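You operate a simulated robot arm through the tools that you are given. There is no shell and no other tool. Be economical: measure what you need, move in short steps, check, and stop when the job is done.

You are at the controls of a simulated robot arm. One attempt, no reset.

TASK
Dust and level the long board, then stand the blue car body on it.
Fine: duster back in its place; turn the red knob till the bubble lies between the marks. Set down upright: duster. What is to be rubbed or washed off counts as gone when no trace of it is left.

Only the result counts: the job must be done as asked and must still hold three seconds after the hand-in. Knocking over, shifting, dropping, spilling or breaking anything else fails it.

THE ROBOT
A 7-joint arm with a two-finger parallel gripper, fixed in place. Base frame: the origin is at the foot of the arm, x ahead of it, y to its left, z up. Units: mm, rad, N and s.
With the tool pointing down near the work surface it reaches from about 300 to 700 mm from the base axis. Its first joint turns from -1.152 to 1.152 rad. Payload 1.57 kg.
The tool frame sits at the grasp point between the pads (the TCP): z along the fingers, y along the line on which they close. The tips reach 30 mm beyond it. The gripper opens to 110 mm. The fingers are 24 mm wide and 12 mm thick; the gripper's body (48 by 112 mm) begins 78 mm behind the TCP.
Orientation is that of the tool frame in the base frame, as a unit quaternion [w, x, y, z]. With the fingers straight down and closing along the base's y, the tool's x points along the base's -x, its y along +y and its z along -z.

THE INTERFACE
- The arm moves only by the tool drive_tool. Its argument "deltas" is a list that holds one entry, the list of rows, each a list of 7 numbers: the shift along the tool's x, y, z in mm, then the turn, a rotation vector about the tool's x, y, z in rad, then the closure, from 0 (fully open) to 1 (shut). In form: [[[tx, ty, tz, ax, ay, az, gripper], ...]]. A call has 1 to 12 rows; each row shifts and turns the commanded pose from where the row before left it, along the tool's axes as they then stand. A row lasts 0.2 s, in which the tool goes at most 50 mm and 0.15 rad; a call with a longer step from one row to the next is refused whole, and so is a gripper value outside its range. A pose out of reach is approached as far as the arm can. The call stops where the force on the tool passes 40 N (or 10 N more than at its start, if that is more) or the arm is blocked; 0.2 s more then pass. Each finger travels about 108 mm/s and halts on what it meets, pressing with about 20 N; the grip force reading is that of the motor and also rises with nothing between the fingers. The clock runs only during rows and for 0.2 s after the last one: add rows that do not move to give the fingers time. The reply holds the time, the measured pose of the TCP, the force on the tool along the base axes, the opening and the grip force, in the units named above and with some noise, with the torque about the TCP (base axes, N m) and any sound that the robot's microphone picked up.
- Cameras (640 x 400 px; columns grow to the right, rows downward): "scene" is fixed at [163.6, -399.6, 1391.6]; the picture's right is [0.76, -0.65, 0.00], its down [-0.45, -0.52, -0.73] and it looks along [0.48, 0.55, -0.68] (base axes); focal length 322 px, centre (320, 200). "wrist" rides on the gripper at [70, 16, -141] in the tool frame; the picture's right is [-0.23, 0.97, 0.00], its down [-0.85, -0.20, -0.48] and it looks along [-0.47, -0.11, 0.88] (tool axes); focal length 222 px, centre (320, 200). There is no depth. A picture from a camera that has moved, and an enlarged one, comes with that camera's place and axes in the base frame and with its lens.
- capture(camera): a new picture of that camera. No time passes.
- enlarge(camera, box): a new picture of the part [left, top, right, bottom] of that camera's present view, enlarged. No time passes.
- hand_in(): hands the job in; it is judged then, once.

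Work in short steps. Places have to be worked out from the pictures, the camera data and where the tool is seen: move nearer, look again, correct. Check each grasp and each placing, and mend what went wrong. You have 120 turns and 84 pictures in all, those below and enlarged ones among them. Open the gripper and draw the arm clear of the work before you hand the job in, unless the task says otherwise; then end with one line.

The tools are called as name(argument=value, ...) on one line, values as JSON. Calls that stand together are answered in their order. drive_tool: Moves the arm, as the interface text tells. Its arguments: {"type":"object","properties":{"deltas":{"type":"array","items":{"type":"array","items":{"type":"array","items":{"type":"number"}}}}},"required":["deltas"]} The other tools are called the same way: capture (camera) takes a picture; enlarge (camera, box) takes an enlarged picture of a part of a camera's view; hand_in () hands the job in.

At the start:

```text
time: 0.0
eef_pos: [392.1, -130.5, 1086.1]
ee_rot: [-0.001, 0.0, 1.0, 0.0]
force: [0.7, -0.2, 0.0]
torque: [-0.03, 0.03, -0.02]
grip_width: 109.8
finger_force: 0.0
```

scene: 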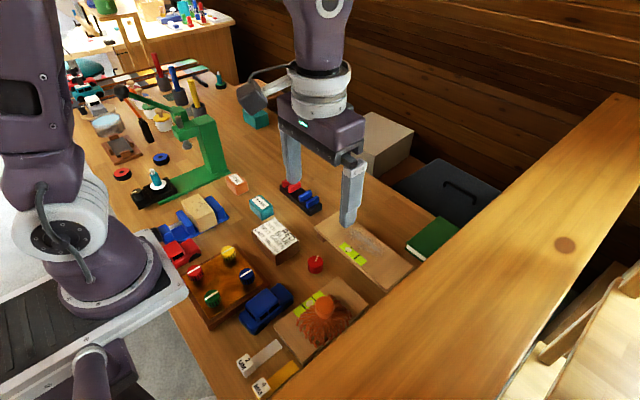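
wrist: 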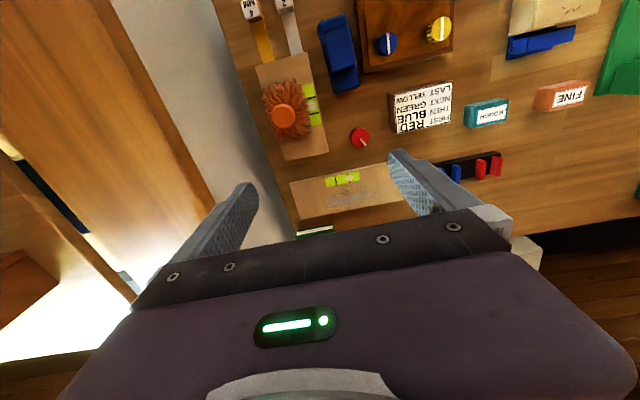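

I'll look closer at the work area: the long board with dust and vials, the duster on the other board, and the red knob.

enlarge(camera="scene", box=[220, 180, 440, 400])

enlarge(camera="wrist", box=[220, 0, 480, 240])

enlarge(camera="scene", box=[60, 60, 340, 260])

```text
1.82 times, centred on (330, 290) of scene
camera zoom: at [163.6, -399.6, 1391.6], right [0.76, -0.65, 0.0], down [-0.45, -0.52, -0.73], along [0.48, 0.55, -0.68], focal length 586 px, centre (302, 36)
```

zoom: 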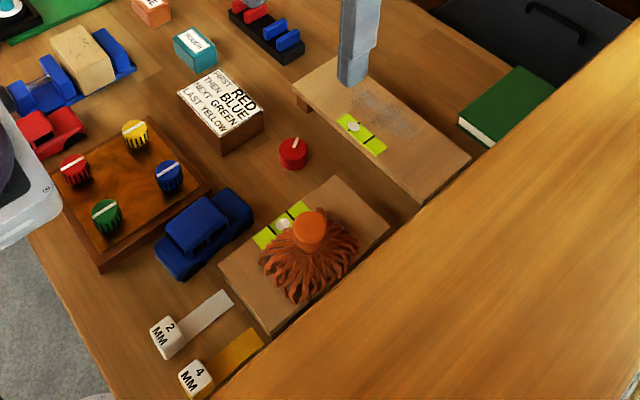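

```text
1.67 times, centred on (350, 120) of wrist
camera zoom: at [321.8, -112.6, 1229.1], right [0.23, 0.97, 0.0], down [0.85, -0.2, 0.48], along [0.47, -0.11, -0.88], focal length 370 px, centre (270, 333)
```

zoom: 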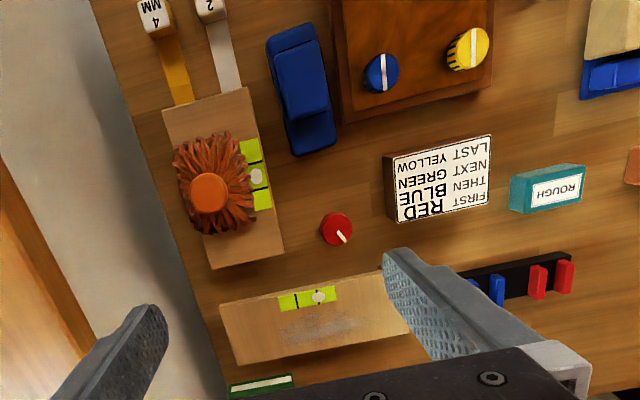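

```text
2.00 times, centred on (200, 160) of scene
camera zoom: at [163.6, -399.6, 1391.6], right [0.76, -0.65, 0.0], down [-0.45, -0.52, -0.73], along [0.48, 0.55, -0.68], focal length 644 px, centre (560, 280)
```

zoom: 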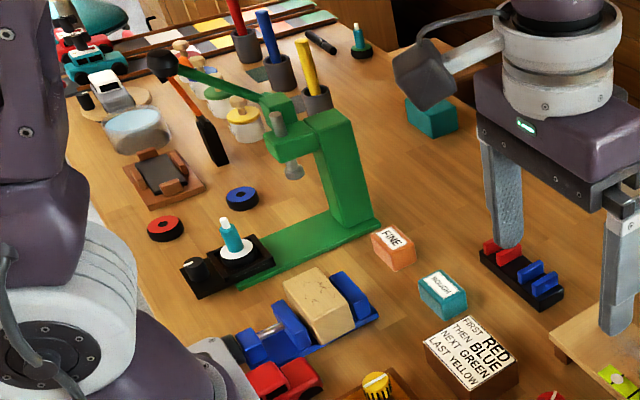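

The dusty long board spans roughly x 500–590, y −220…0; the duster stands on a shorter board near (358,−185), top at z≈875. I'll go above the duster to look closer.

drive_tool(deltas=[[[10, -14, 30, 0, 0, 0, 0], [10, -14, 30, 0, 0, 0, 0], [10, -14, 30, 0, 0, 0, 0], [4, -13, 30, 0, 0, 0, 0], [0, 0, 0, 0, 0, 0, 0]]])

capture(camera="wrist")

capture(camera="scene")

```text
time: 1.2
eef_pos: [358.2, -184.2, 967.4]
ee_rot: [0.0, 0.0, 1.0, 0.0]
force: [0.6, 0.2, 0.4]
torque: [-0.02, 0.0, -0.01]
grip_width: 110.1
finger_force: 0.1
```

```text
78 pictures are left
camera wrist: at [287.5, -167.9, 1108.8], right [0.23, 0.97, 0.0], down [0.85, -0.2, 0.48], along [0.47, -0.11, -0.88], focal length 222 px, centre (320, 200)
```

wrist: 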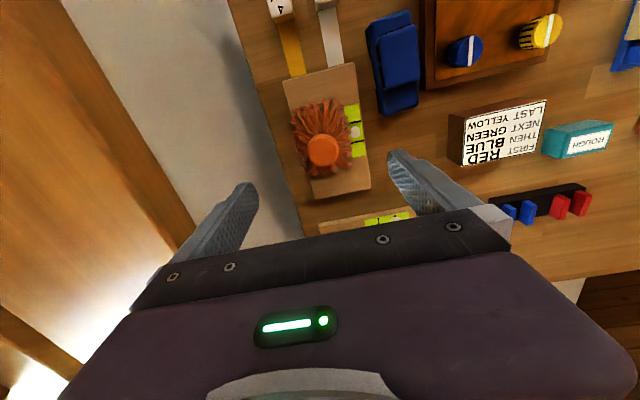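

```text
77 pictures are left
```

scene: 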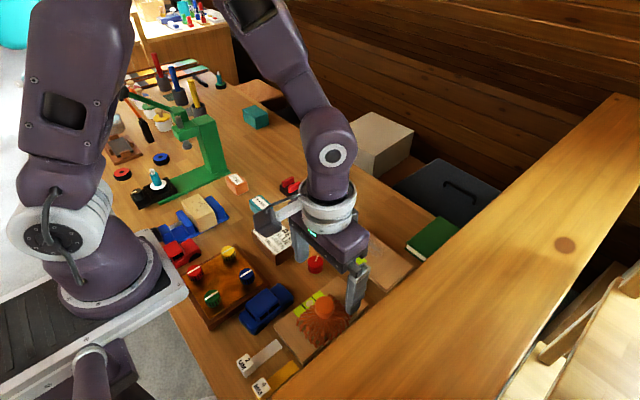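

Triangulating: short board top z≈804, duster handle near (358,−181), top ≈865. Zooming in on the duster and the long board for detail.

enlarge(camera="wrist", box=[240, 0, 440, 240])

enlarge(camera="scene", box=[240, 260, 380, 380])

```text
1.67 times, centred on (340, 120) of wrist
camera zoom: at [287.5, -167.9, 1108.8], right [0.23, 0.97, 0.0], down [0.85, -0.2, 0.48], along [0.47, -0.11, -0.88], focal length 370 px, centre (287, 333)
```

zoom: 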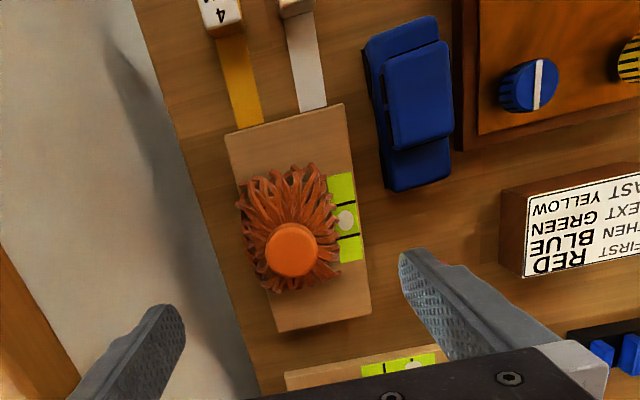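

```text
3.33 times, centred on (310, 320) of scene
camera zoom: at [163.6, -399.6, 1391.6], right [0.76, -0.65, 0.0], down [-0.45, -0.52, -0.73], along [0.48, 0.55, -0.68], focal length 1074 px, centre (353, -200)
```

zoom: 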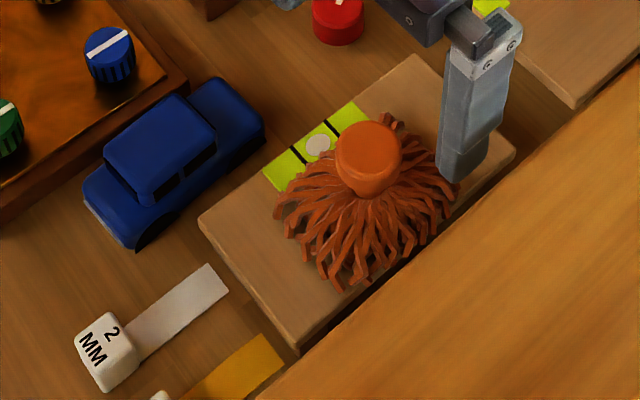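

Handle axis ≈ (358,−181). I descend to z≈905 above it and check.

drive_tool(deltas=[[[0, 3, 32, 0, 0, 0, 0], [0, 0, 30, 0, 0, 0, 0], [0, 0, 0, 0, 0, 0, 0]]])

capture(camera="wrist")

enlarge(camera="scene", box=[240, 240, 420, 380])

```text
time: 2.0
eef_pos: [357.5, -181.1, 905.8]
ee_rot: [0.0, 0.0, 1.0, 0.0]
force: [0.3, 0.1, 0.3]
torque: [0.06, 0.0, -0.01]
grip_width: 110.1
finger_force: 0.1
```

```text
74 pictures are left
camera wrist: at [287.7, -164.4, 1047.2], right [0.23, 0.97, 0.0], down [0.85, -0.2, 0.48], along [0.47, -0.11, -0.88], focal length 222 px, centre (320, 200)
```

wrist: 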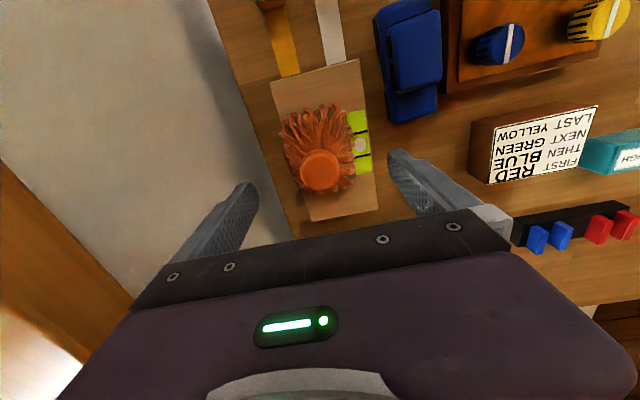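

```text
2.86 times, centred on (330, 310) of scene
camera zoom: at [163.6, -399.6, 1391.6], right [0.76, -0.65, 0.0], down [-0.45, -0.52, -0.73], along [0.48, 0.55, -0.68], focal length 920 px, centre (291, -114)
```

zoom: 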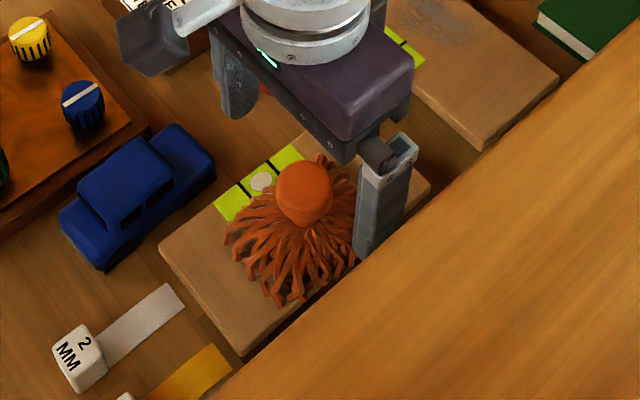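

Handle top confirmed at (357.5,−181,864). Descend to TCP z≈862 (tips 832) and close.

drive_tool(deltas=[[[0, 0, 25, 0, 0, 0, 0], [0, 0, 19, 0, 0, 0, 0], [0, 0, 0, 0, 0, 0, 0.4], [0, 0, 0, 0, 0, 0, 0.8], [0, 0, 0, 0, 0, 0, 0.9], [0, 0, 0, 0, 0, 0, 1]]])

enlarge(camera="scene", box=[240, 240, 420, 380])

```text
time: 3.4
eef_pos: [357.2, -182.2, 861.1]
ee_rot: [0.0, 0.001, 1.0, 0.001]
force: [-0.2, 0.4, 0.4]
torque: [-0.01, -0.01, -0.01]
grip_width: 34.9
finger_force: 20.0
```

```text
2.86 times, centred on (330, 310) of scene
camera zoom: at [163.6, -399.6, 1391.6], right [0.76, -0.65, 0.0], down [-0.45, -0.52, -0.73], along [0.48, 0.55, -0.68], focal length 920 px, centre (291, -114)
```

zoom: 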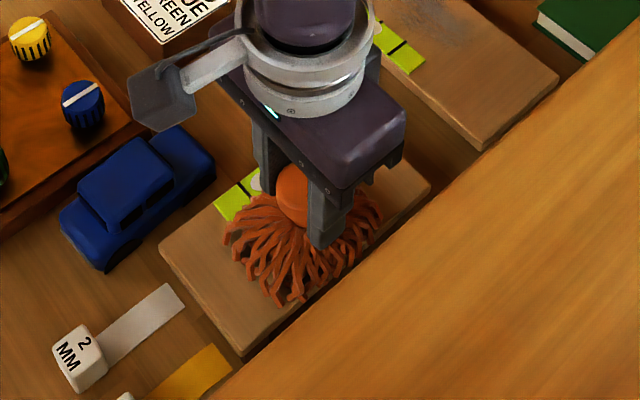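

Gripped at width 35 mm. Lift straight up and move toward the long board's dust patch.

drive_tool(deltas=[[[0, 0, -15, 0, 0, 0, 1], [0, 0, -30, 0, 0, 0, 1], [0, 0, -40, 0, 0, 0, 1], [-40, 15, -20, 0, 0, 0, 1], [-40, 15, 0, 0, 0, 0, 1], [-40, 15, 0, 0, 0, 0, 1], [0, 0, 0, 0, 0, 0, 1]]])

capture(camera="wrist")

enlarge(camera="scene", box=[240, 180, 440, 360])

```text
time: 5.0
eef_pos: [477.8, -137.2, 966.5]
ee_rot: [0.0, 0.0, 1.0, 0.0]
force: [0.1, -0.4, 0.1]
torque: [0.01, -0.02, -0.02]
grip_width: 0.0
finger_force: 19.8
```

```text
71 pictures are left
camera wrist: at [408.1, -119.1, 1107.9], right [0.23, 0.97, 0.0], down [0.86, -0.2, 0.48], along [0.47, -0.11, -0.88], focal length 222 px, centre (320, 200)
```

wrist: 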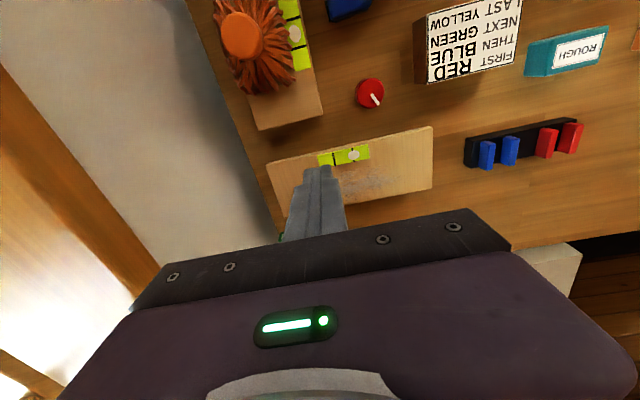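

```text
2.22 times, centred on (340, 270) of scene
camera zoom: at [163.7, -399.5, 1391.6], right [0.76, -0.65, 0.0], down [-0.45, -0.52, -0.73], along [0.48, 0.55, -0.68], focal length 716 px, centre (276, 44)
```

zoom: 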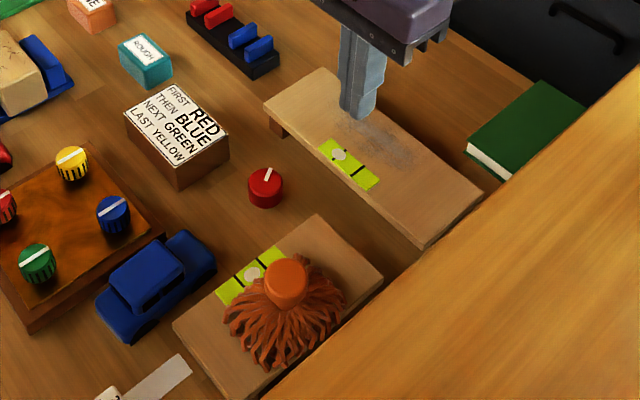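

The duster slipped out and is still standing on its board. I'll look closely at its handle shape.

enlarge(camera="scene", box=[290, 285, 360, 345])

enlarge(camera="wrist", box=[190, 0, 340, 130])

```text
6.67 times, centred on (325, 315) of scene
camera zoom: at [163.7, -399.5, 1391.6], right [0.76, -0.65, 0.0], down [-0.45, -0.52, -0.73], along [0.48, 0.55, -0.68], focal length 2148 px, centre (287, -567)
```

zoom: 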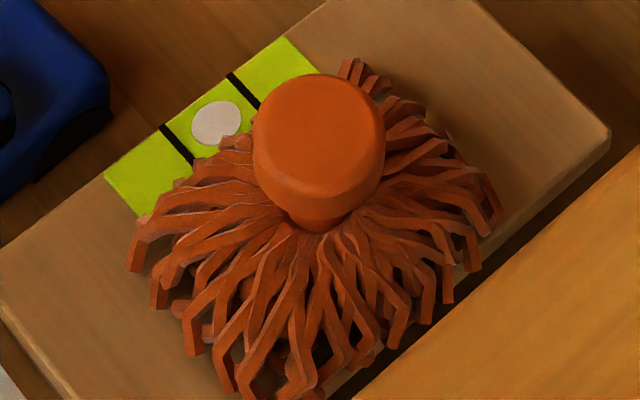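

```text
3.08 times, centred on (265, 65) of wrist
camera zoom: at [408.1, -119.1, 1107.9], right [0.23, 0.97, 0.0], down [0.86, -0.2, 0.48], along [0.47, -0.11, -0.88], focal length 684 px, centre (489, 615)
```

zoom: 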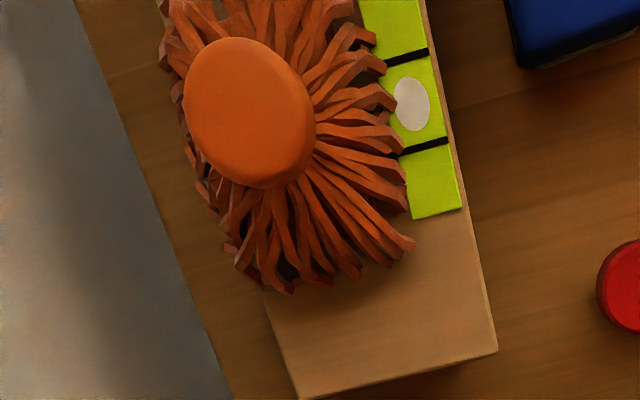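

The handle is a knob cap with a narrower neck; I gripped only its upper rim. I'll return, grip ~9 mm lower, and lift slowly.

drive_tool(deltas=[[[40, -15, 0, 0, 0, 0, 0], [40, -15, 0, 0, 0, 0, 0], [40, -14, 0, 0, 0, 0, 0], [0, 0, 40, 0, 0, 0, 0], [0, 0, 40, 0, 0, 0, 0], [0, 0, 20, 0, 0, 0, 0], [0, 0, 13, 0, 0, 0, 0], [0, 0, 0, 0, 0, 0, 0.5], [0, 0, 0, 0, 0, 0, 1], [0, 0, 0, 0, 0, 0, 1], [0, 0, 0, 0, 0, 0, 1]]])

enlarge(camera="scene", box=[280, 275, 370, 345])

```text
time: 7.4
eef_pos: [358.6, -180.6, 853.6]
ee_rot: [0.001, 0.0, 1.0, 0.0]
force: [2.0, 0.4, 4.5]
torque: [0.05, -0.15, -0.02]
grip_width: 35.0
finger_force: 19.8
```

```text
5.71 times, centred on (325, 310) of scene
camera zoom: at [163.6, -399.5, 1391.7], right [0.76, -0.65, 0.0], down [-0.45, -0.52, -0.73], along [0.48, 0.55, -0.68], focal length 1841 px, centre (291, -429)
```

zoom: 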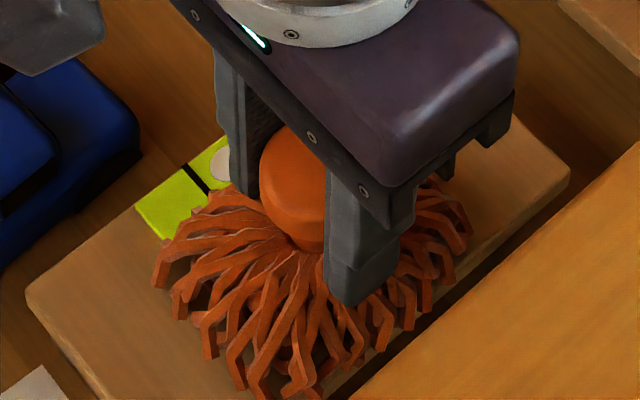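

Firm grip (35 mm) with slight contact below. Slow lift.

drive_tool(deltas=[[[0, 0, -3, 0, 0, 0, 1], [0, 0, -5, 0, 0, 0, 1], [0, 0, -5, 0, 0, 0, 1], [0, 0, -7, 0, 0, 0, 1], [0, 0, 0, 0, 0, 0, 1]]])

enlarge(camera="scene", box=[280, 275, 370, 345])

```text
time: 8.6
eef_pos: [357.1, -181.0, 874.9]
ee_rot: [0.0, 0.0, 1.0, 0.0]
force: [-0.8, 0.2, -0.6]
torque: [-0.01, -0.04, 0.03]
grip_width: 35.1
finger_force: 20.0
```

```text
5.71 times, centred on (325, 310) of scene
camera zoom: at [163.6, -399.6, 1391.6], right [0.76, -0.65, 0.0], down [-0.45, -0.52, -0.73], along [0.48, 0.55, -0.68], focal length 1841 px, centre (291, -429)
```

zoom: 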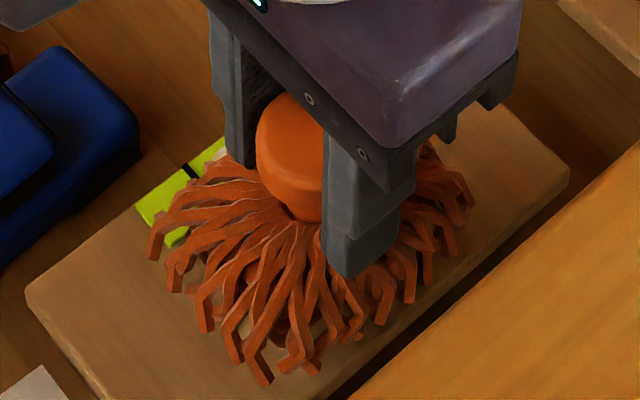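

The duster is lifted (about 0.6 N weight). Raise and carry gently over the dust patch near (565,−110), staying high.

drive_tool(deltas=[[[0, 0, -10, 0, 0, 0, 1], [0, 0, -20, 0, 0, 0, 1], [0, 0, -25, 0, 0, 0, 1], [-20, 5, -15, 0, 0, 0, 1], [-30, 8, 0, 0, 0, 0, 1], [-35, 10, 0, 0, 0, 0, 1], [-35, 10, 0, 0, 0, 0, 1], [-35, 10, 0, 0, 0, 0, 1], [-30, 10, 0, 0, 0, 0, 1], [-18, 8, 0, 0, 0, 0, 1], [-5, 5, 0, 0, 0, 0, 1], [0, 0, 0, 0, 0, 0, 1]]])

capture(camera="wrist")

enlarge(camera="scene", box=[240, 170, 440, 330])

```text
time: 11.2
eef_pos: [567.2, -114.0, 945.1]
ee_rot: [0.0, 0.0, 1.0, 0.0]
force: [-0.1, 0.5, -1.1]
torque: [0.04, 0.01, -0.02]
grip_width: 35.2
finger_force: 20.2
```

```text
65 pictures are left
camera wrist: at [496.5, -97.3, 1085.1], right [0.23, 0.97, 0.0], down [0.86, -0.2, 0.48], along [0.47, -0.11, -0.88], focal length 222 px, centre (320, 200)
```

wrist: 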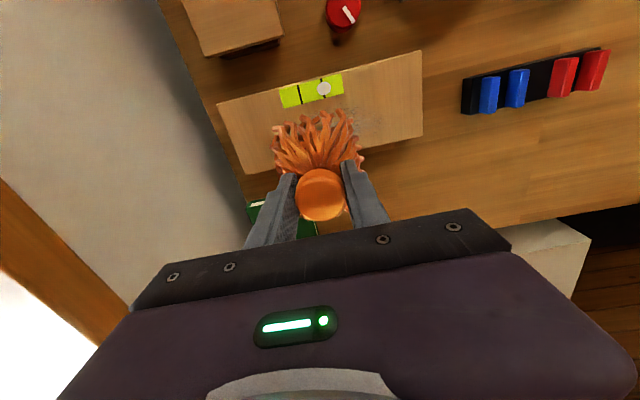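

```text
2.50 times, centred on (340, 250) of scene
camera zoom: at [163.7, -399.5, 1391.6], right [0.76, -0.65, 0.0], down [-0.45, -0.52, -0.73], along [0.48, 0.55, -0.68], focal length 806 px, centre (270, 75)
```

zoom: 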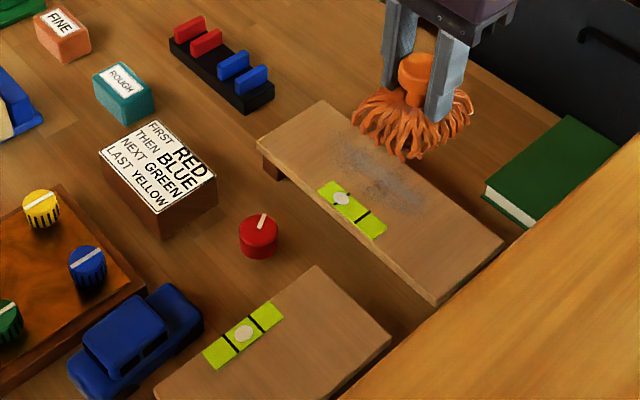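

Board spans x≈496–581, y≈−214…5; dust from y≈−165 to −45 at x≈535–575. Lower toward the patch to z≈890 first.

drive_tool(deltas=[[[6, 2, 15, 0, 0, 0, 1], [6, 2, 20, 0, 0, 0, 1], [0, 0, 15, 0, 0, 0, 1], [0, 0, 3, 0, 0, 0, 1], [0, 0, 2, 0, 0, 0, 1], [0, 0, 0, 0, 0, 0, 1]]])

enlarge(camera="scene", box=[280, 160, 420, 290])

```text
time: 12.6
eef_pos: [555.0, -110.7, 888.4]
ee_rot: [0.0, 0.0, 1.0, 0.0]
force: [0.2, 0.5, -1.2]
torque: [0.0, 0.0, 0.02]
grip_width: 35.3
finger_force: 20.3
```

```text
3.08 times, centred on (350, 225) of scene
camera zoom: at [163.6, -399.6, 1391.6], right [0.76, -0.65, 0.0], down [-0.45, -0.52, -0.73], along [0.48, 0.55, -0.68], focal length 991 px, centre (228, 123)
```

zoom: 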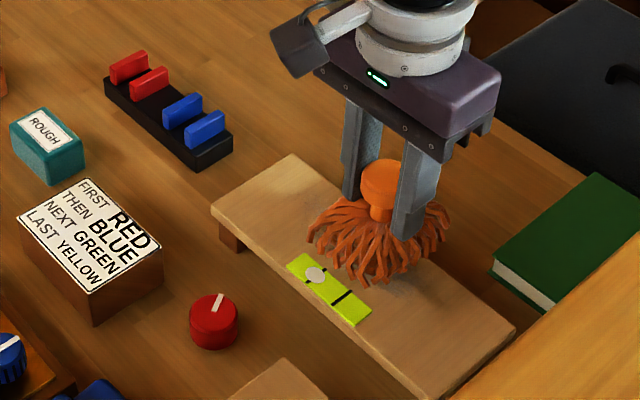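

No contact yet (−1.2 N is the duster's weight). Step down in small increments watching the force.

drive_tool(deltas=[[[0, 0, 2, 0, 0, 0, 1], [0, 0, 2, 0, 0, 0, 1], [0, 0, 2, 0, 0, 0, 1], [0, 0, 0, 0, 0, 0, 1]]])

```text
time: 13.6
eef_pos: [555.2, -110.0, 882.4]
ee_rot: [-0.001, -0.001, 1.0, 0.0]
force: [-0.7, 0.7, -1.4]
torque: [-0.01, 0.01, -0.03]
grip_width: 35.3
finger_force: 20.2
```

Still free; continue down.

drive_tool(deltas=[[[0, 0, 2, 0, 0, 0, 1], [0, 0, 2, 0, 0, 0, 1], [0, 0, 2, 0, 0, 0, 1], [0, 0, 0, 0, 0, 0, 1]]])

```text
time: 14.6
eef_pos: [554.4, -110.6, 877.4]
ee_rot: [0.0, 0.0, 1.0, 0.0]
force: [0.1, 0.1, -0.1]
torque: [0.01, -0.02, 0.01]
grip_width: 35.1
finger_force: 20.3
```

Possibly first contact. One more mm.

drive_tool(deltas=[[[0, 0, 1, 0, 0, 0, 1], [0, 0, 0.5, 0, 0, 0, 1], [0, 0, 0, 0, 0, 0, 1]]])

```text
time: 15.4
eef_pos: [555.5, -110.3, 874.6]
ee_rot: [0.0, 0.0, 1.0, 0.0]
force: [-0.5, -0.3, -0.4]
torque: [-0.02, 0.03, -0.01]
grip_width: 35.0
finger_force: 19.5
```

drive_tool(deltas=[[[0, 0, 1, 0, 0, 0, 1], [0, 0, 1, 0, 0, 0, 1], [0, 0, 0, 0, 0, 0, 1]]])

enlarge(camera="scene", box=[280, 160, 420, 290])

```text
time: 16.2
eef_pos: [553.4, -110.6, 873.6]
ee_rot: [0.001, 0.0, 1.0, 0.0]
force: [-0.1, 0.2, -0.8]
torque: [0.0, -0.02, -0.01]
grip_width: 35.2
finger_force: 20.2
```

```text
3.08 times, centred on (350, 225) of scene
camera zoom: at [163.6, -399.6, 1391.6], right [0.76, -0.65, 0.0], down [-0.45, -0.52, -0.73], along [0.48, 0.55, -0.68], focal length 991 px, centre (228, 123)
```

zoom: 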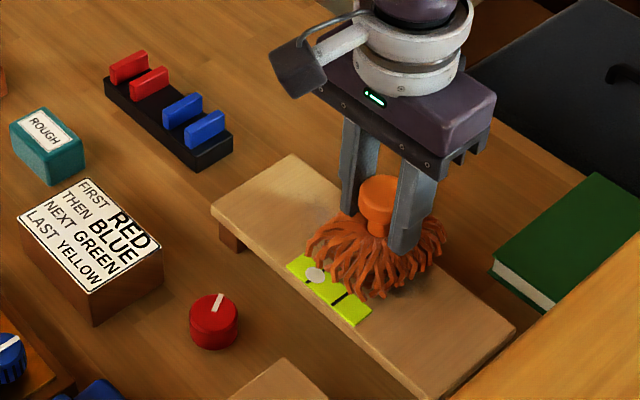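

Still hanging freely. Continue 1 mm steps.

drive_tool(deltas=[[[0, 0, 1, 0, 0, 0, 1], [0, 0, 1, 0, 0, 0, 1], [0, 0, 1, 0, 0, 0, 1], [0, 0, 0, 0, 0, 0, 1]]])

```text
time: 17.2
eef_pos: [555.1, -112.1, 869.3]
ee_rot: [0.0, -0.001, 1.0, 0.0]
force: [-0.6, 0.0, -1.0]
torque: [-0.02, -0.04, 0.0]
grip_width: 35.3
finger_force: 19.9
```

drive_tool(deltas=[[[0, 0, 1, 0, 0, 0, 1], [0, 0, 1, 0, 0, 0, 1], [0, 0, 1, 0, 0, 0, 1], [0, 0, 0, 0, 0, 0, 1]]])

```text
time: 18.2
eef_pos: [553.3, -110.4, 866.6]
ee_rot: [0.0, 0.0, 1.0, 0.0]
force: [-0.3, -0.1, -0.8]
torque: [0.04, -0.01, -0.02]
grip_width: 35.1
finger_force: 20.4
```

drive_tool(deltas=[[[0, 0, 1, 0, 0, 0, 1], [0, 0, 1, 0, 0, 0, 1], [0, 0, 1, 0, 0, 0, 1], [0, 0, 0, 0, 0, 0, 1]]])

```text
time: 19.2
eef_pos: [553.4, -110.4, 864.7]
ee_rot: [0.0, 0.0, 1.0, 0.0]
force: [-0.3, 0.5, 0.1]
torque: [-0.04, -0.01, 0.0]
grip_width: 35.1
finger_force: 19.9
```

Force rising toward zero; continuing 1 mm at a time.

drive_tool(deltas=[[[0, 0, 1, 0, 0, 0, 1], [0, 0, 1, 0, 0, 0, 1], [0, 0, 0, 0, 0, 0, 1]]])

enlarge(camera="scene", box=[280, 160, 420, 290])

```text
time: 20.0
eef_pos: [554.8, -109.6, 863.7]
ee_rot: [0.001, 0.0, 1.0, -0.001]
force: [-6.1, -1.6, 28.0]
torque: [0.23, 0.24, 0.03]
grip_width: 35.3
finger_force: 19.8
```

```text
3.08 times, centred on (350, 225) of scene
camera zoom: at [163.0, -399.5, 1391.7], right [0.76, -0.65, 0.0], down [-0.45, -0.52, -0.73], along [0.48, 0.55, -0.68], focal length 991 px, centre (228, 123)
```

zoom: 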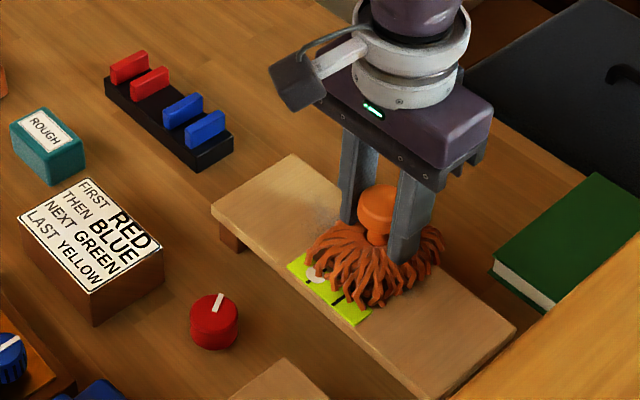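

Contact at about z 863 (28 N, too stiff). Ease up about 1.3 mm and check the force.

drive_tool(deltas=[[[0, 0, -1.3, 0, 0, 0, 1], [0, 0, 0, 0, 0, 0, 1]]])

```text
time: 20.6
eef_pos: [554.9, -110.5, 863.2]
ee_rot: [0.0, -0.001, 1.0, 0.0]
force: [0.6, -4.5, 11.3]
torque: [0.01, -0.14, -0.02]
grip_width: 35.2
finger_force: 19.5
```

Ease 0.4 mm more and sweep toward −y in short steps.

drive_tool(deltas=[[[0, 0, -0.4, 0, 0, 0, 1], [0, -7, 0, 0, 0, 0, 1], [0, -7, 0, 0, 0, 0, 1], [0, -7, 0, 0, 0, 0, 1], [0, 0, 0, 0, 0, 0, 1]]])

```text
time: 21.8
eef_pos: [555.2, -130.9, 863.3]
ee_rot: [0.0, 0.0, 1.0, 0.0]
force: [0.0, 0.7, 0.7]
torque: [0.07, -0.05, 0.0]
grip_width: 35.0
finger_force: 19.7
```

Contact lightens downhill as expected; follow the slope while sweeping to y≈−160.

drive_tool(deltas=[[[0, 0, 0.5, 0, 0, 0, 1], [0, -7, 0.2, 0, 0, 0, 1], [0, -7, 0.2, 0, 0, 0, 1], [0, -7, 0.2, 0, 0, 0, 1], [0, -7, 0.2, 0, 0, 0, 1], [0, 0, 0, 0, 0, 0, 1]]])

enlarge(camera="scene", box=[280, 160, 420, 290])

```text
time: 23.2
eef_pos: [555.6, -159.6, 862.3]
ee_rot: [0.0, 0.0, 1.0, 0.0]
force: [0.6, 8.8, 16.3]
torque: [0.51, 0.04, -0.05]
grip_width: 35.3
finger_force: 20.0
```

```text
3.08 times, centred on (350, 225) of scene
camera zoom: at [163.4, -399.3, 1391.8], right [0.76, -0.65, 0.0], down [-0.45, -0.52, -0.73], along [0.48, 0.55, -0.68], focal length 991 px, centre (228, 123)
```

zoom: 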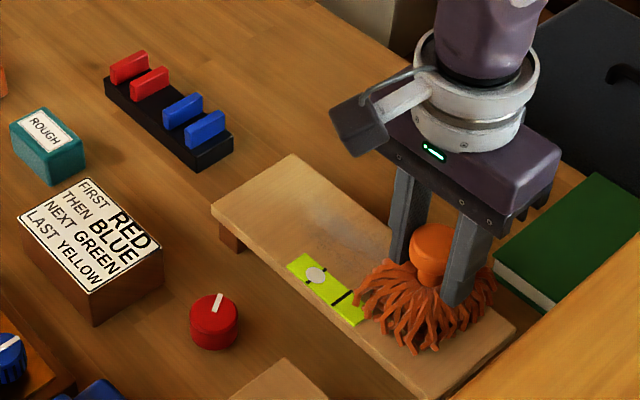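

Dust is being removed where swept, and the board stays put. Sweep back +y following the slope (~0.018), at lighter pressure.

drive_tool(deltas=[[[0, 0, -0.4, 0, 0, 0, 1], [0, 8, -0.15, 0, 0, 0, 1], [0, 8, -0.15, 0, 0, 0, 1], [0, 8, -0.15, 0, 0, 0, 1], [0, 8, -0.15, 0, 0, 0, 1], [0, 8, -0.15, 0, 0, 0, 1], [0, 8, -0.15, 0, 0, 0, 1], [0, 0, 0, 0, 0, 0, 1]]])

```text
time: 25.0
eef_pos: [553.2, -112.0, 863.5]
ee_rot: [0.0, 0.0, 1.0, 0.001]
force: [0.4, -1.5, 0.8]
torque: [0.03, -0.04, -0.02]
grip_width: 35.2
finger_force: 19.3
```

drive_tool(deltas=[[[0, 0, 0.3, 0, 0, 0, 1], [0, 8, -0.12, 0, 0, 0, 1], [0, 8, -0.12, 0, 0, 0, 1], [0, 8, -0.12, 0, 0, 0, 1], [0, 8, -0.12, 0, 0, 0, 1], [0, 8, -0.12, 0, 0, 0, 1], [0, 8, -0.12, 0, 0, 0, 1], [0, 8, -0.12, 0, 0, 0, 1], [0, 8, -0.12, 0, 0, 0, 1], [0, 0, 0, 0, 0, 0, 1]]])

enlarge(camera="scene", box=[280, 160, 420, 290])

```text
time: 27.2
eef_pos: [553.5, -47.4, 864.3]
ee_rot: [0.0, 0.0, 1.0, 0.0]
force: [0.0, 0.4, -1.2]
torque: [0.03, 0.05, -0.03]
grip_width: 35.3
finger_force: 20.2
```

```text
3.08 times, centred on (350, 225) of scene
camera zoom: at [163.6, -399.5, 1391.6], right [0.76, -0.65, 0.0], down [-0.45, -0.52, -0.73], along [0.48, 0.55, -0.68], focal length 991 px, centre (228, 123)
```

zoom: 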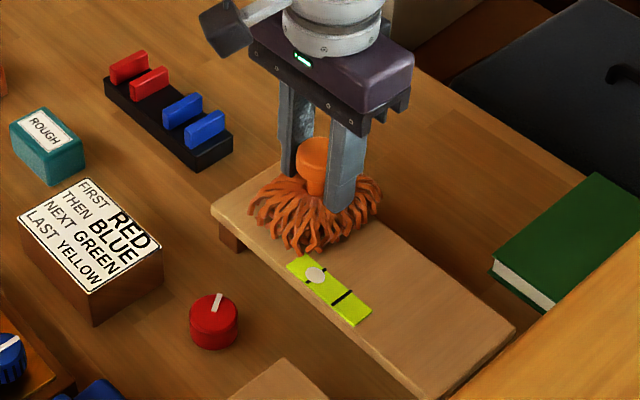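

Right part looks clean. Contact was lost near this end; press down slightly and check.

drive_tool(deltas=[[[0, 0, 0.5, 0, 0, 0, 1], [0, 0, 0.5, 0, 0, 0, 1], [0, 0, 0, 0, 0, 0, 1]]])

```text
time: 28.0
eef_pos: [554.6, -47.4, 863.7]
ee_rot: [0.0, 0.0, 1.0, 0.0]
force: [-2.0, 0.1, 6.9]
torque: [0.18, 0.1, 0.07]
grip_width: 35.0
finger_force: 19.6
```

Good pressure. Sweep back along −y with a small sideways offset (x≈562).

drive_tool(deltas=[[[-4, 0, 0, 0, 0, 0, 1], [-4, -5, 0.08, 0, 0, 0, 1], [0, -8, 0.1, 0, 0, 0, 1], [0, -8, 0.12, 0, 0, 0, 1], [0, -8, 0.12, 0, 0, 0, 1], [0, -8, 0.12, 0, 0, 0, 1], [0, -8, 0.12, 0, 0, 0, 1], [0, 0, 0, 0, 0, 0, 1]]])

enlarge(camera="scene", box=[300, 170, 400, 260])

```text
time: 29.8
eef_pos: [562.5, -92.2, 863.9]
ee_rot: [0.001, 0.0, 1.0, 0.0]
force: [0.8, 10.6, 21.2]
torque: [0.6, -0.05, -0.01]
grip_width: 35.0
finger_force: 20.0
```

```text
4.44 times, centred on (350, 215) of scene
camera zoom: at [163.3, -399.3, 1391.8], right [0.76, -0.65, 0.0], down [-0.45, -0.52, -0.73], along [0.48, 0.55, -0.68], focal length 1432 px, centre (187, 133)
```

zoom: 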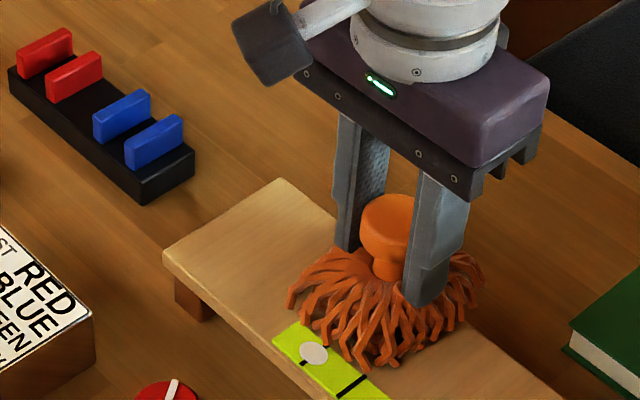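

Left part looks clean. Ease pressure and continue the sweep toward −y, then lift to inspect.

drive_tool(deltas=[[[0, 0, -0.7, 0, 0, 0, 1], [0, -8, 0.08, 0, 0, 0, 1], [0, -8, 0.1, 0, 0, 0, 1], [0, -8, 0.12, 0, 0, 0, 1], [0, -8, 0.12, 0, 0, 0, 1], [0, -8, 0.12, 0, 0, 0, 1], [0, -8, 0.15, 0, 0, 0, 1], [0, -8, 0.15, 0, 0, 0, 1], [0, 0, 0, 0, 0, 0, 1]]])

enlarge(camera="scene", box=[300, 180, 400, 270])

```text
time: 31.8
eef_pos: [561.2, -148.2, 864.1]
ee_rot: [0.0, 0.0, 1.0, 0.0]
force: [-0.5, 7.4, 13.4]
torque: [0.44, 0.08, -0.02]
grip_width: 34.9
finger_force: 20.0
```

```text
4.44 times, centred on (350, 225) of scene
camera zoom: at [163.3, -399.3, 1391.7], right [0.76, -0.65, 0.0], down [-0.45, -0.52, -0.73], along [0.48, 0.55, -0.68], focal length 1432 px, centre (187, 89)
```

zoom: 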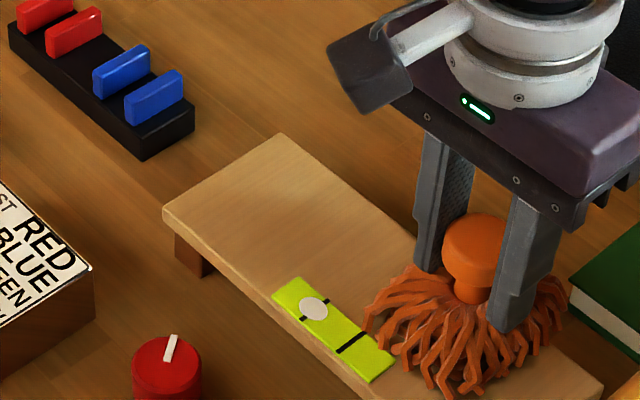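

Looks clean. One more pass back along x≈547 for safety, slightly lighter.

drive_tool(deltas=[[[7, 0, -0.4, 0, 0, 0, 1], [7, 4, -0.1, 0, 0, 0, 1], [0, 8, -0.1, 0, 0, 0, 1], [0, 8, -0.1, 0, 0, 0, 1], [0, 8, -0.1, 0, 0, 0, 1], [0, 8, -0.1, 0, 0, 0, 1], [0, 8, -0.1, 0, 0, 0, 1], [0, 8, -0.1, 0, 0, 0, 1], [0, 8, -0.1, 0, 0, 0, 1], [0, 0, 0, 0, 0, 0, 1]]])

```text
time: 34.0
eef_pos: [546.9, -88.8, 864.3]
ee_rot: [0.0, 0.0, 1.0, 0.0]
force: [0.1, -0.8, -0.3]
torque: [0.02, 0.0, 0.0]
grip_width: 35.1
finger_force: 19.9
```

drive_tool(deltas=[[[0, 0, 0.4, 0, 0, 0, 1], [0, 8, -0.08, 0, 0, 0, 1], [0, 8, -0.08, 0, 0, 0, 1], [0, 8, -0.08, 0, 0, 0, 1], [0, 8, -0.08, 0, 0, 0, 1], [0, 8, -0.08, 0, 0, 0, 1], [0, 0, -10, 0, 0, 0, 1], [0, 0, -25, 0, 0, 0, 1], [0, 0, -35, 0, 0, 0, 1], [0, 0, 0, 0, 0, 0, 1]]])

enlarge(camera="scene", box=[300, 190, 400, 280])

capture(camera="wrist")

```text
time: 36.2
eef_pos: [548.2, -48.4, 933.1]
ee_rot: [0.0, 0.001, 1.0, 0.0]
force: [-1.1, 0.0, -0.7]
torque: [0.0, 0.01, 0.04]
grip_width: 35.0
finger_force: 19.7
```

```text
4.44 times, centred on (350, 235) of scene
camera zoom: at [163.6, -399.6, 1391.6], right [0.76, -0.65, 0.0], down [-0.45, -0.52, -0.73], along [0.48, 0.55, -0.68], focal length 1432 px, centre (187, 44)
```

zoom: 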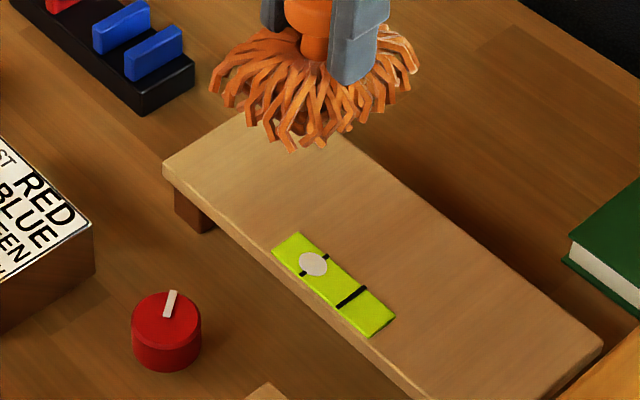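

```text
55 pictures are left
camera wrist: at [477.4, -31.5, 1075.7], right [0.23, 0.97, 0.0], down [0.85, -0.2, 0.48], along [0.47, -0.11, -0.88], focal length 222 px, centre (320, 200)
```

wrist: 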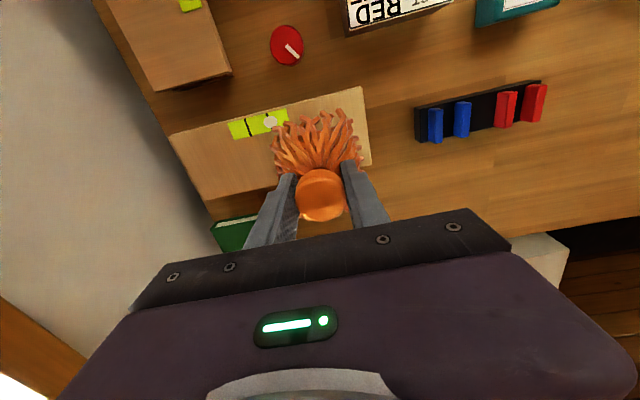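

Board appears clean. Carry the duster back to above its place (357.5,−181).

drive_tool(deltas=[[[15, -10, -10, 0, 0, 0, 1], [25, -18, 0, 0, 0, 0, 1], [30, -21, 0, 0, 0, 0, 1], [30, -21, 0, 0, 0, 0, 1], [30, -21, 0, 0, 0, 0, 1], [30, -21, 0, 0, 0, 0, 1], [20, -14, 0, 0, 0, 0, 1], [10, -7, 0, 0, 0, 0, 1], [0, 0, 0, 0, 0, 0, 1]]])

enlarge(camera="scene", box=[300, 190, 400, 280])

```text
time: 38.2
eef_pos: [358.6, -181.7, 944.0]
ee_rot: [-0.001, -0.001, 1.0, 0.0]
force: [0.8, -0.5, -1.3]
torque: [0.03, -0.02, 0.0]
grip_width: 35.2
finger_force: 20.5
```

```text
4.44 times, centred on (350, 235) of scene
camera zoom: at [163.6, -399.6, 1391.6], right [0.76, -0.65, 0.0], down [-0.45, -0.52, -0.73], along [0.48, 0.55, -0.68], focal length 1432 px, centre (187, 44)
```

zoom: 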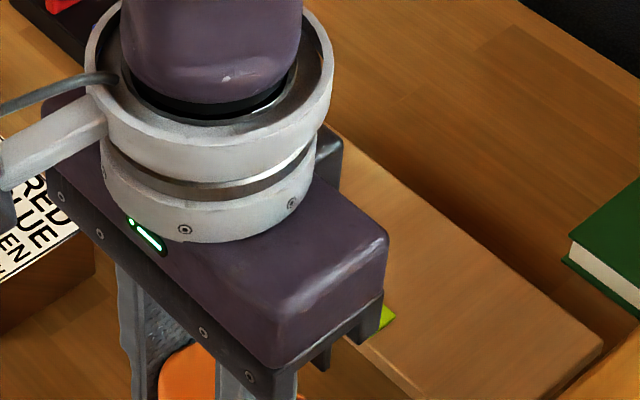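

Now descend towards the short board, slowing near the expected contact (TCP ≈ 854–856).

drive_tool(deltas=[[[0.5, 0.5, 25, 0, 0, 0, 1], [0.3, 0, 30, 0, 0, 0, 1], [0, 0, 18, 0, 0, 0, 1], [0, 0, 6, 0, 0, 0, 1], [0, 0, 3, 0, 0, 0, 1], [0, 0, 1, 0, 0, 0, 1], [0, 0, 0, 0, 0, 0, 1]]])

```text
time: 39.8
eef_pos: [358.0, -180.8, 860.8]
ee_rot: [0.0, 0.0, 1.0, 0.0]
force: [0.3, -0.7, -1.3]
torque: [0.01, -0.03, 0.0]
grip_width: 35.3
finger_force: 19.3
```

drive_tool(deltas=[[[0, 0, 1, 0, 0, 0, 1], [0, 0, 1, 0, 0, 0, 1], [0, 0, 1, 0, 0, 0, 1], [0, 0, 0, 0, 0, 0, 1]]])

```text
time: 40.8
eef_pos: [357.6, -181.4, 858.6]
ee_rot: [0.0, 0.0, 1.0, 0.001]
force: [1.2, 0.2, -0.8]
torque: [0.0, 0.0, 0.01]
grip_width: 35.0
finger_force: 20.1
```

drive_tool(deltas=[[[0, 0, 1, 0, 0, 0, 1], [0, 0, 0.7, 0, 0, 0, 1], [0, 0, 0, 0, 0, 0, 1]]])

```text
time: 41.6
eef_pos: [356.8, -181.4, 856.0]
ee_rot: [0.0, 0.0, 1.0, 0.001]
force: [-0.2, 0.0, -0.8]
torque: [0.03, -0.01, 0.02]
grip_width: 34.8
finger_force: 20.4
```

drive_tool(deltas=[[[0, 0, 0.7, 0, 0, 0, 1], [0, 0, 0.7, 0, 0, 0, 1], [0, 0, 0, 0, 0, 0, 1]]])

```text
time: 42.4
eef_pos: [357.0, -181.3, 854.9]
ee_rot: [0.001, -0.001, 1.0, 0.0]
force: [0.0, -0.2, -0.8]
torque: [0.01, 0.02, 0.01]
grip_width: 35.5
finger_force: 20.0
```

drive_tool(deltas=[[[0, 0, 0.7, 0, 0, 0, 1], [0, 0, 0.7, 0, 0, 0, 1], [0, 0, 0, 0, 0, 0, 1]]])

enlarge(camera="scene", box=[280, 275, 370, 345])

```text
time: 43.2
eef_pos: [357.6, -182.0, 852.1]
ee_rot: [0.002, 0.0, 1.0, 0.0]
force: [-2.0, 2.6, 23.1]
torque: [0.17, -0.01, -0.02]
grip_width: 35.3
finger_force: 20.0
```

```text
5.71 times, centred on (325, 310) of scene
camera zoom: at [163.3, -399.4, 1391.7], right [0.76, -0.65, 0.0], down [-0.45, -0.52, -0.73], along [0.48, 0.55, -0.68], focal length 1841 px, centre (291, -429)
```

zoom: 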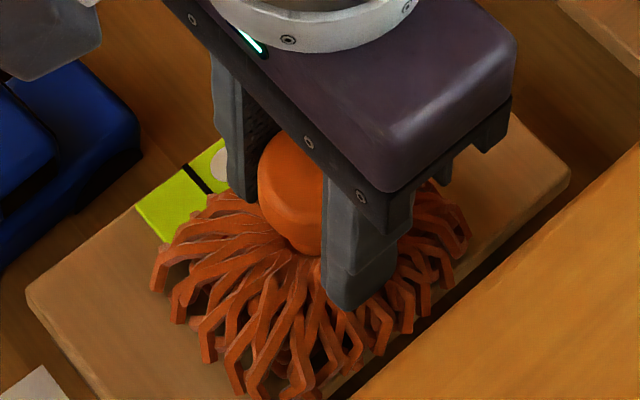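

Seated where it was. Ease the press, open, and rise.

drive_tool(deltas=[[[0, 0, -1.2, 0, 0, 0, 1], [0, 0, 0, 0, 0, 0, 0.6], [0, 0, 0, 0, 0, 0, 0.2], [0, 0, 0, 0, 0, 0, 0], [0, 0, 0, 0, 0, 0, 0], [0, 0, -10, 0, 0, 0, 0], [0, 0, -40, 0, 0, 0, 0], [0, 0, -50, 0, 0, 0, 0], [0, 0, 0, 0, 0, 0, 0]]])

enlarge(camera="scene", box=[240, 225, 420, 385])

capture(camera="wrist")

```text
time: 45.2
eef_pos: [357.4, -182.2, 957.1]
ee_rot: [0.0, 0.0, 1.0, 0.0]
force: [0.0, -0.8, 0.3]
torque: [0.03, -0.03, 0.01]
grip_width: 110.1
finger_force: 0.0
```

```text
2.50 times, centred on (330, 305) of scene
camera zoom: at [163.6, -399.5, 1391.6], right [0.76, -0.65, 0.0], down [-0.45, -0.52, -0.73], along [0.48, 0.55, -0.68], focal length 806 px, centre (295, -62)
```

zoom: 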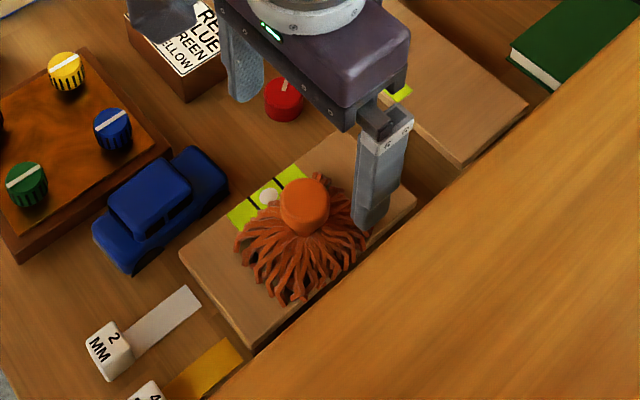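

```text
51 pictures are left
camera wrist: at [286.8, -164.5, 1097.6], right [0.23, 0.97, 0.0], down [0.85, -0.2, 0.48], along [0.47, -0.11, -0.88], focal length 222 px, centre (320, 200)
```

wrist: 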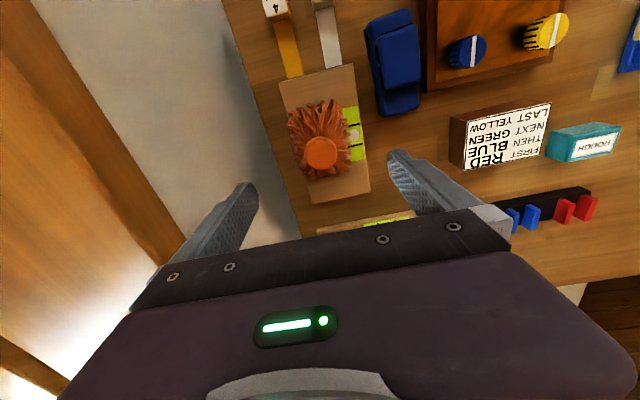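

Duster is back upright. The knob is at about (440,−59, top 788). Move above it with the gripper narrowed to ~60 mm.

drive_tool(deltas=[[[-28, 41, 0, 0, 0, 0, 0.2], [-28, 41, 10, 0, 0, 0, 0.45], [-27, 40, 20, 0, 0, 0, 0.45], [0, 0, 27, 0, 0, 0, 0.45], [0, 0, 0, 0, 0, 0, 0.45]]])

capture(camera="wrist")

enlarge(camera="scene", box=[250, 190, 410, 320])

```text
refused: row 2 steps farther than a row can; nothing moved
```

```text
50 pictures are left
camera wrist: at [286.8, -164.5, 1097.6], right [0.23, 0.97, 0.0], down [0.85, -0.2, 0.48], along [0.47, -0.11, -0.88], focal length 222 px, centre (320, 200)
```

wrist: 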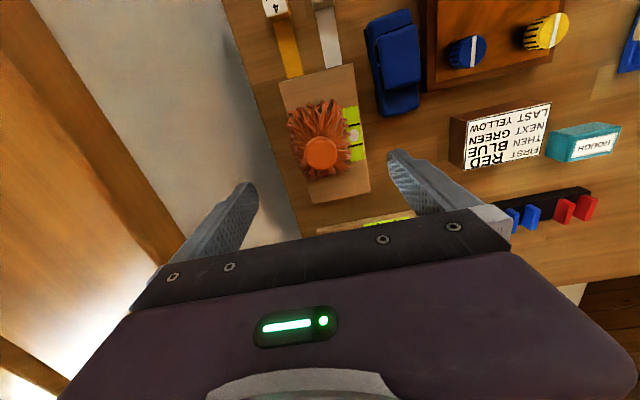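

```text
3.08 times, centred on (330, 255) of scene
camera zoom: at [163.6, -399.5, 1391.6], right [0.76, -0.65, 0.0], down [-0.45, -0.52, -0.73], along [0.48, 0.55, -0.68], focal length 991 px, centre (289, 31)
```

zoom: 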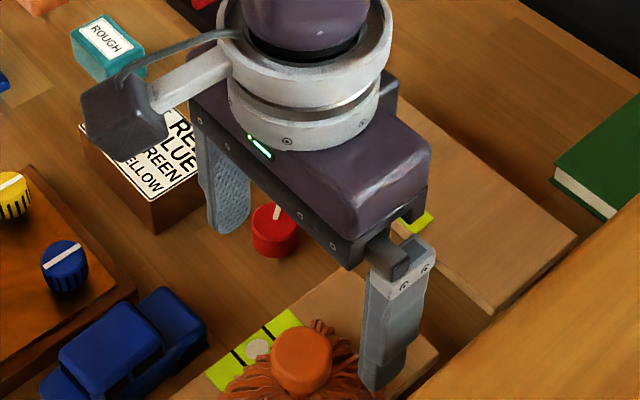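

A row was too long; redo with smaller steps.

drive_tool(deltas=[[[-20, 30, 0, 0, 0, 0, 0.2], [-23, 33, 10, 0, 0, 0, 0.45], [-20, 30, 10, 0, 0, 0, 0.45], [-20, 30, 10, 0, 0, 0, 0.45], [0, 0, 27, 0, 0, 0, 0.45], [0, 0, 0, 0, 0, 0, 0.45]]])

capture(camera="wrist")

enlarge(camera="scene", box=[250, 190, 410, 320])

```text
time: 46.6
eef_pos: [441.4, -56.6, 897.4]
ee_rot: [0.0, 0.0, 1.0, 0.0]
force: [0.1, 0.0, 0.6]
torque: [0.0, -0.02, 0.02]
grip_width: 60.4
finger_force: 0.1
```

```text
48 pictures are left
camera wrist: at [370.9, -40.6, 1039.2], right [0.23, 0.97, 0.0], down [0.85, -0.2, 0.48], along [0.47, -0.11, -0.88], focal length 222 px, centre (320, 200)
```

wrist: 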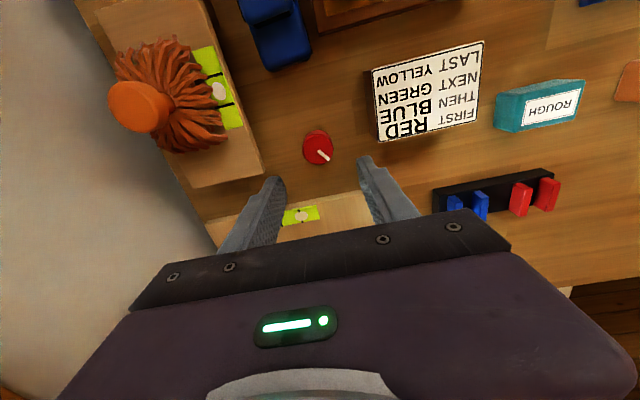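

```text
3.08 times, centred on (330, 255) of scene
camera zoom: at [163.6, -399.5, 1391.6], right [0.76, -0.65, 0.0], down [-0.45, -0.52, -0.73], along [0.48, 0.55, -0.68], focal length 991 px, centre (289, 31)
```

zoom: 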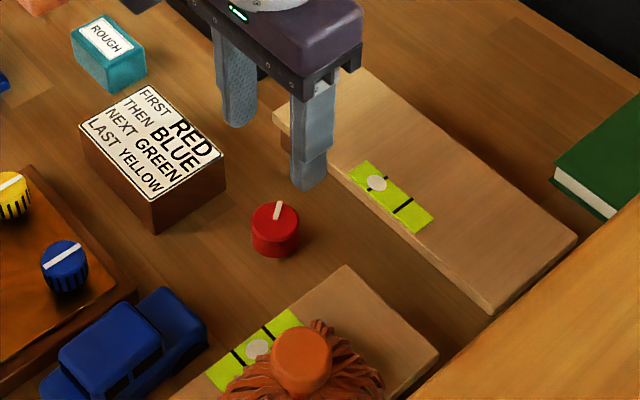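

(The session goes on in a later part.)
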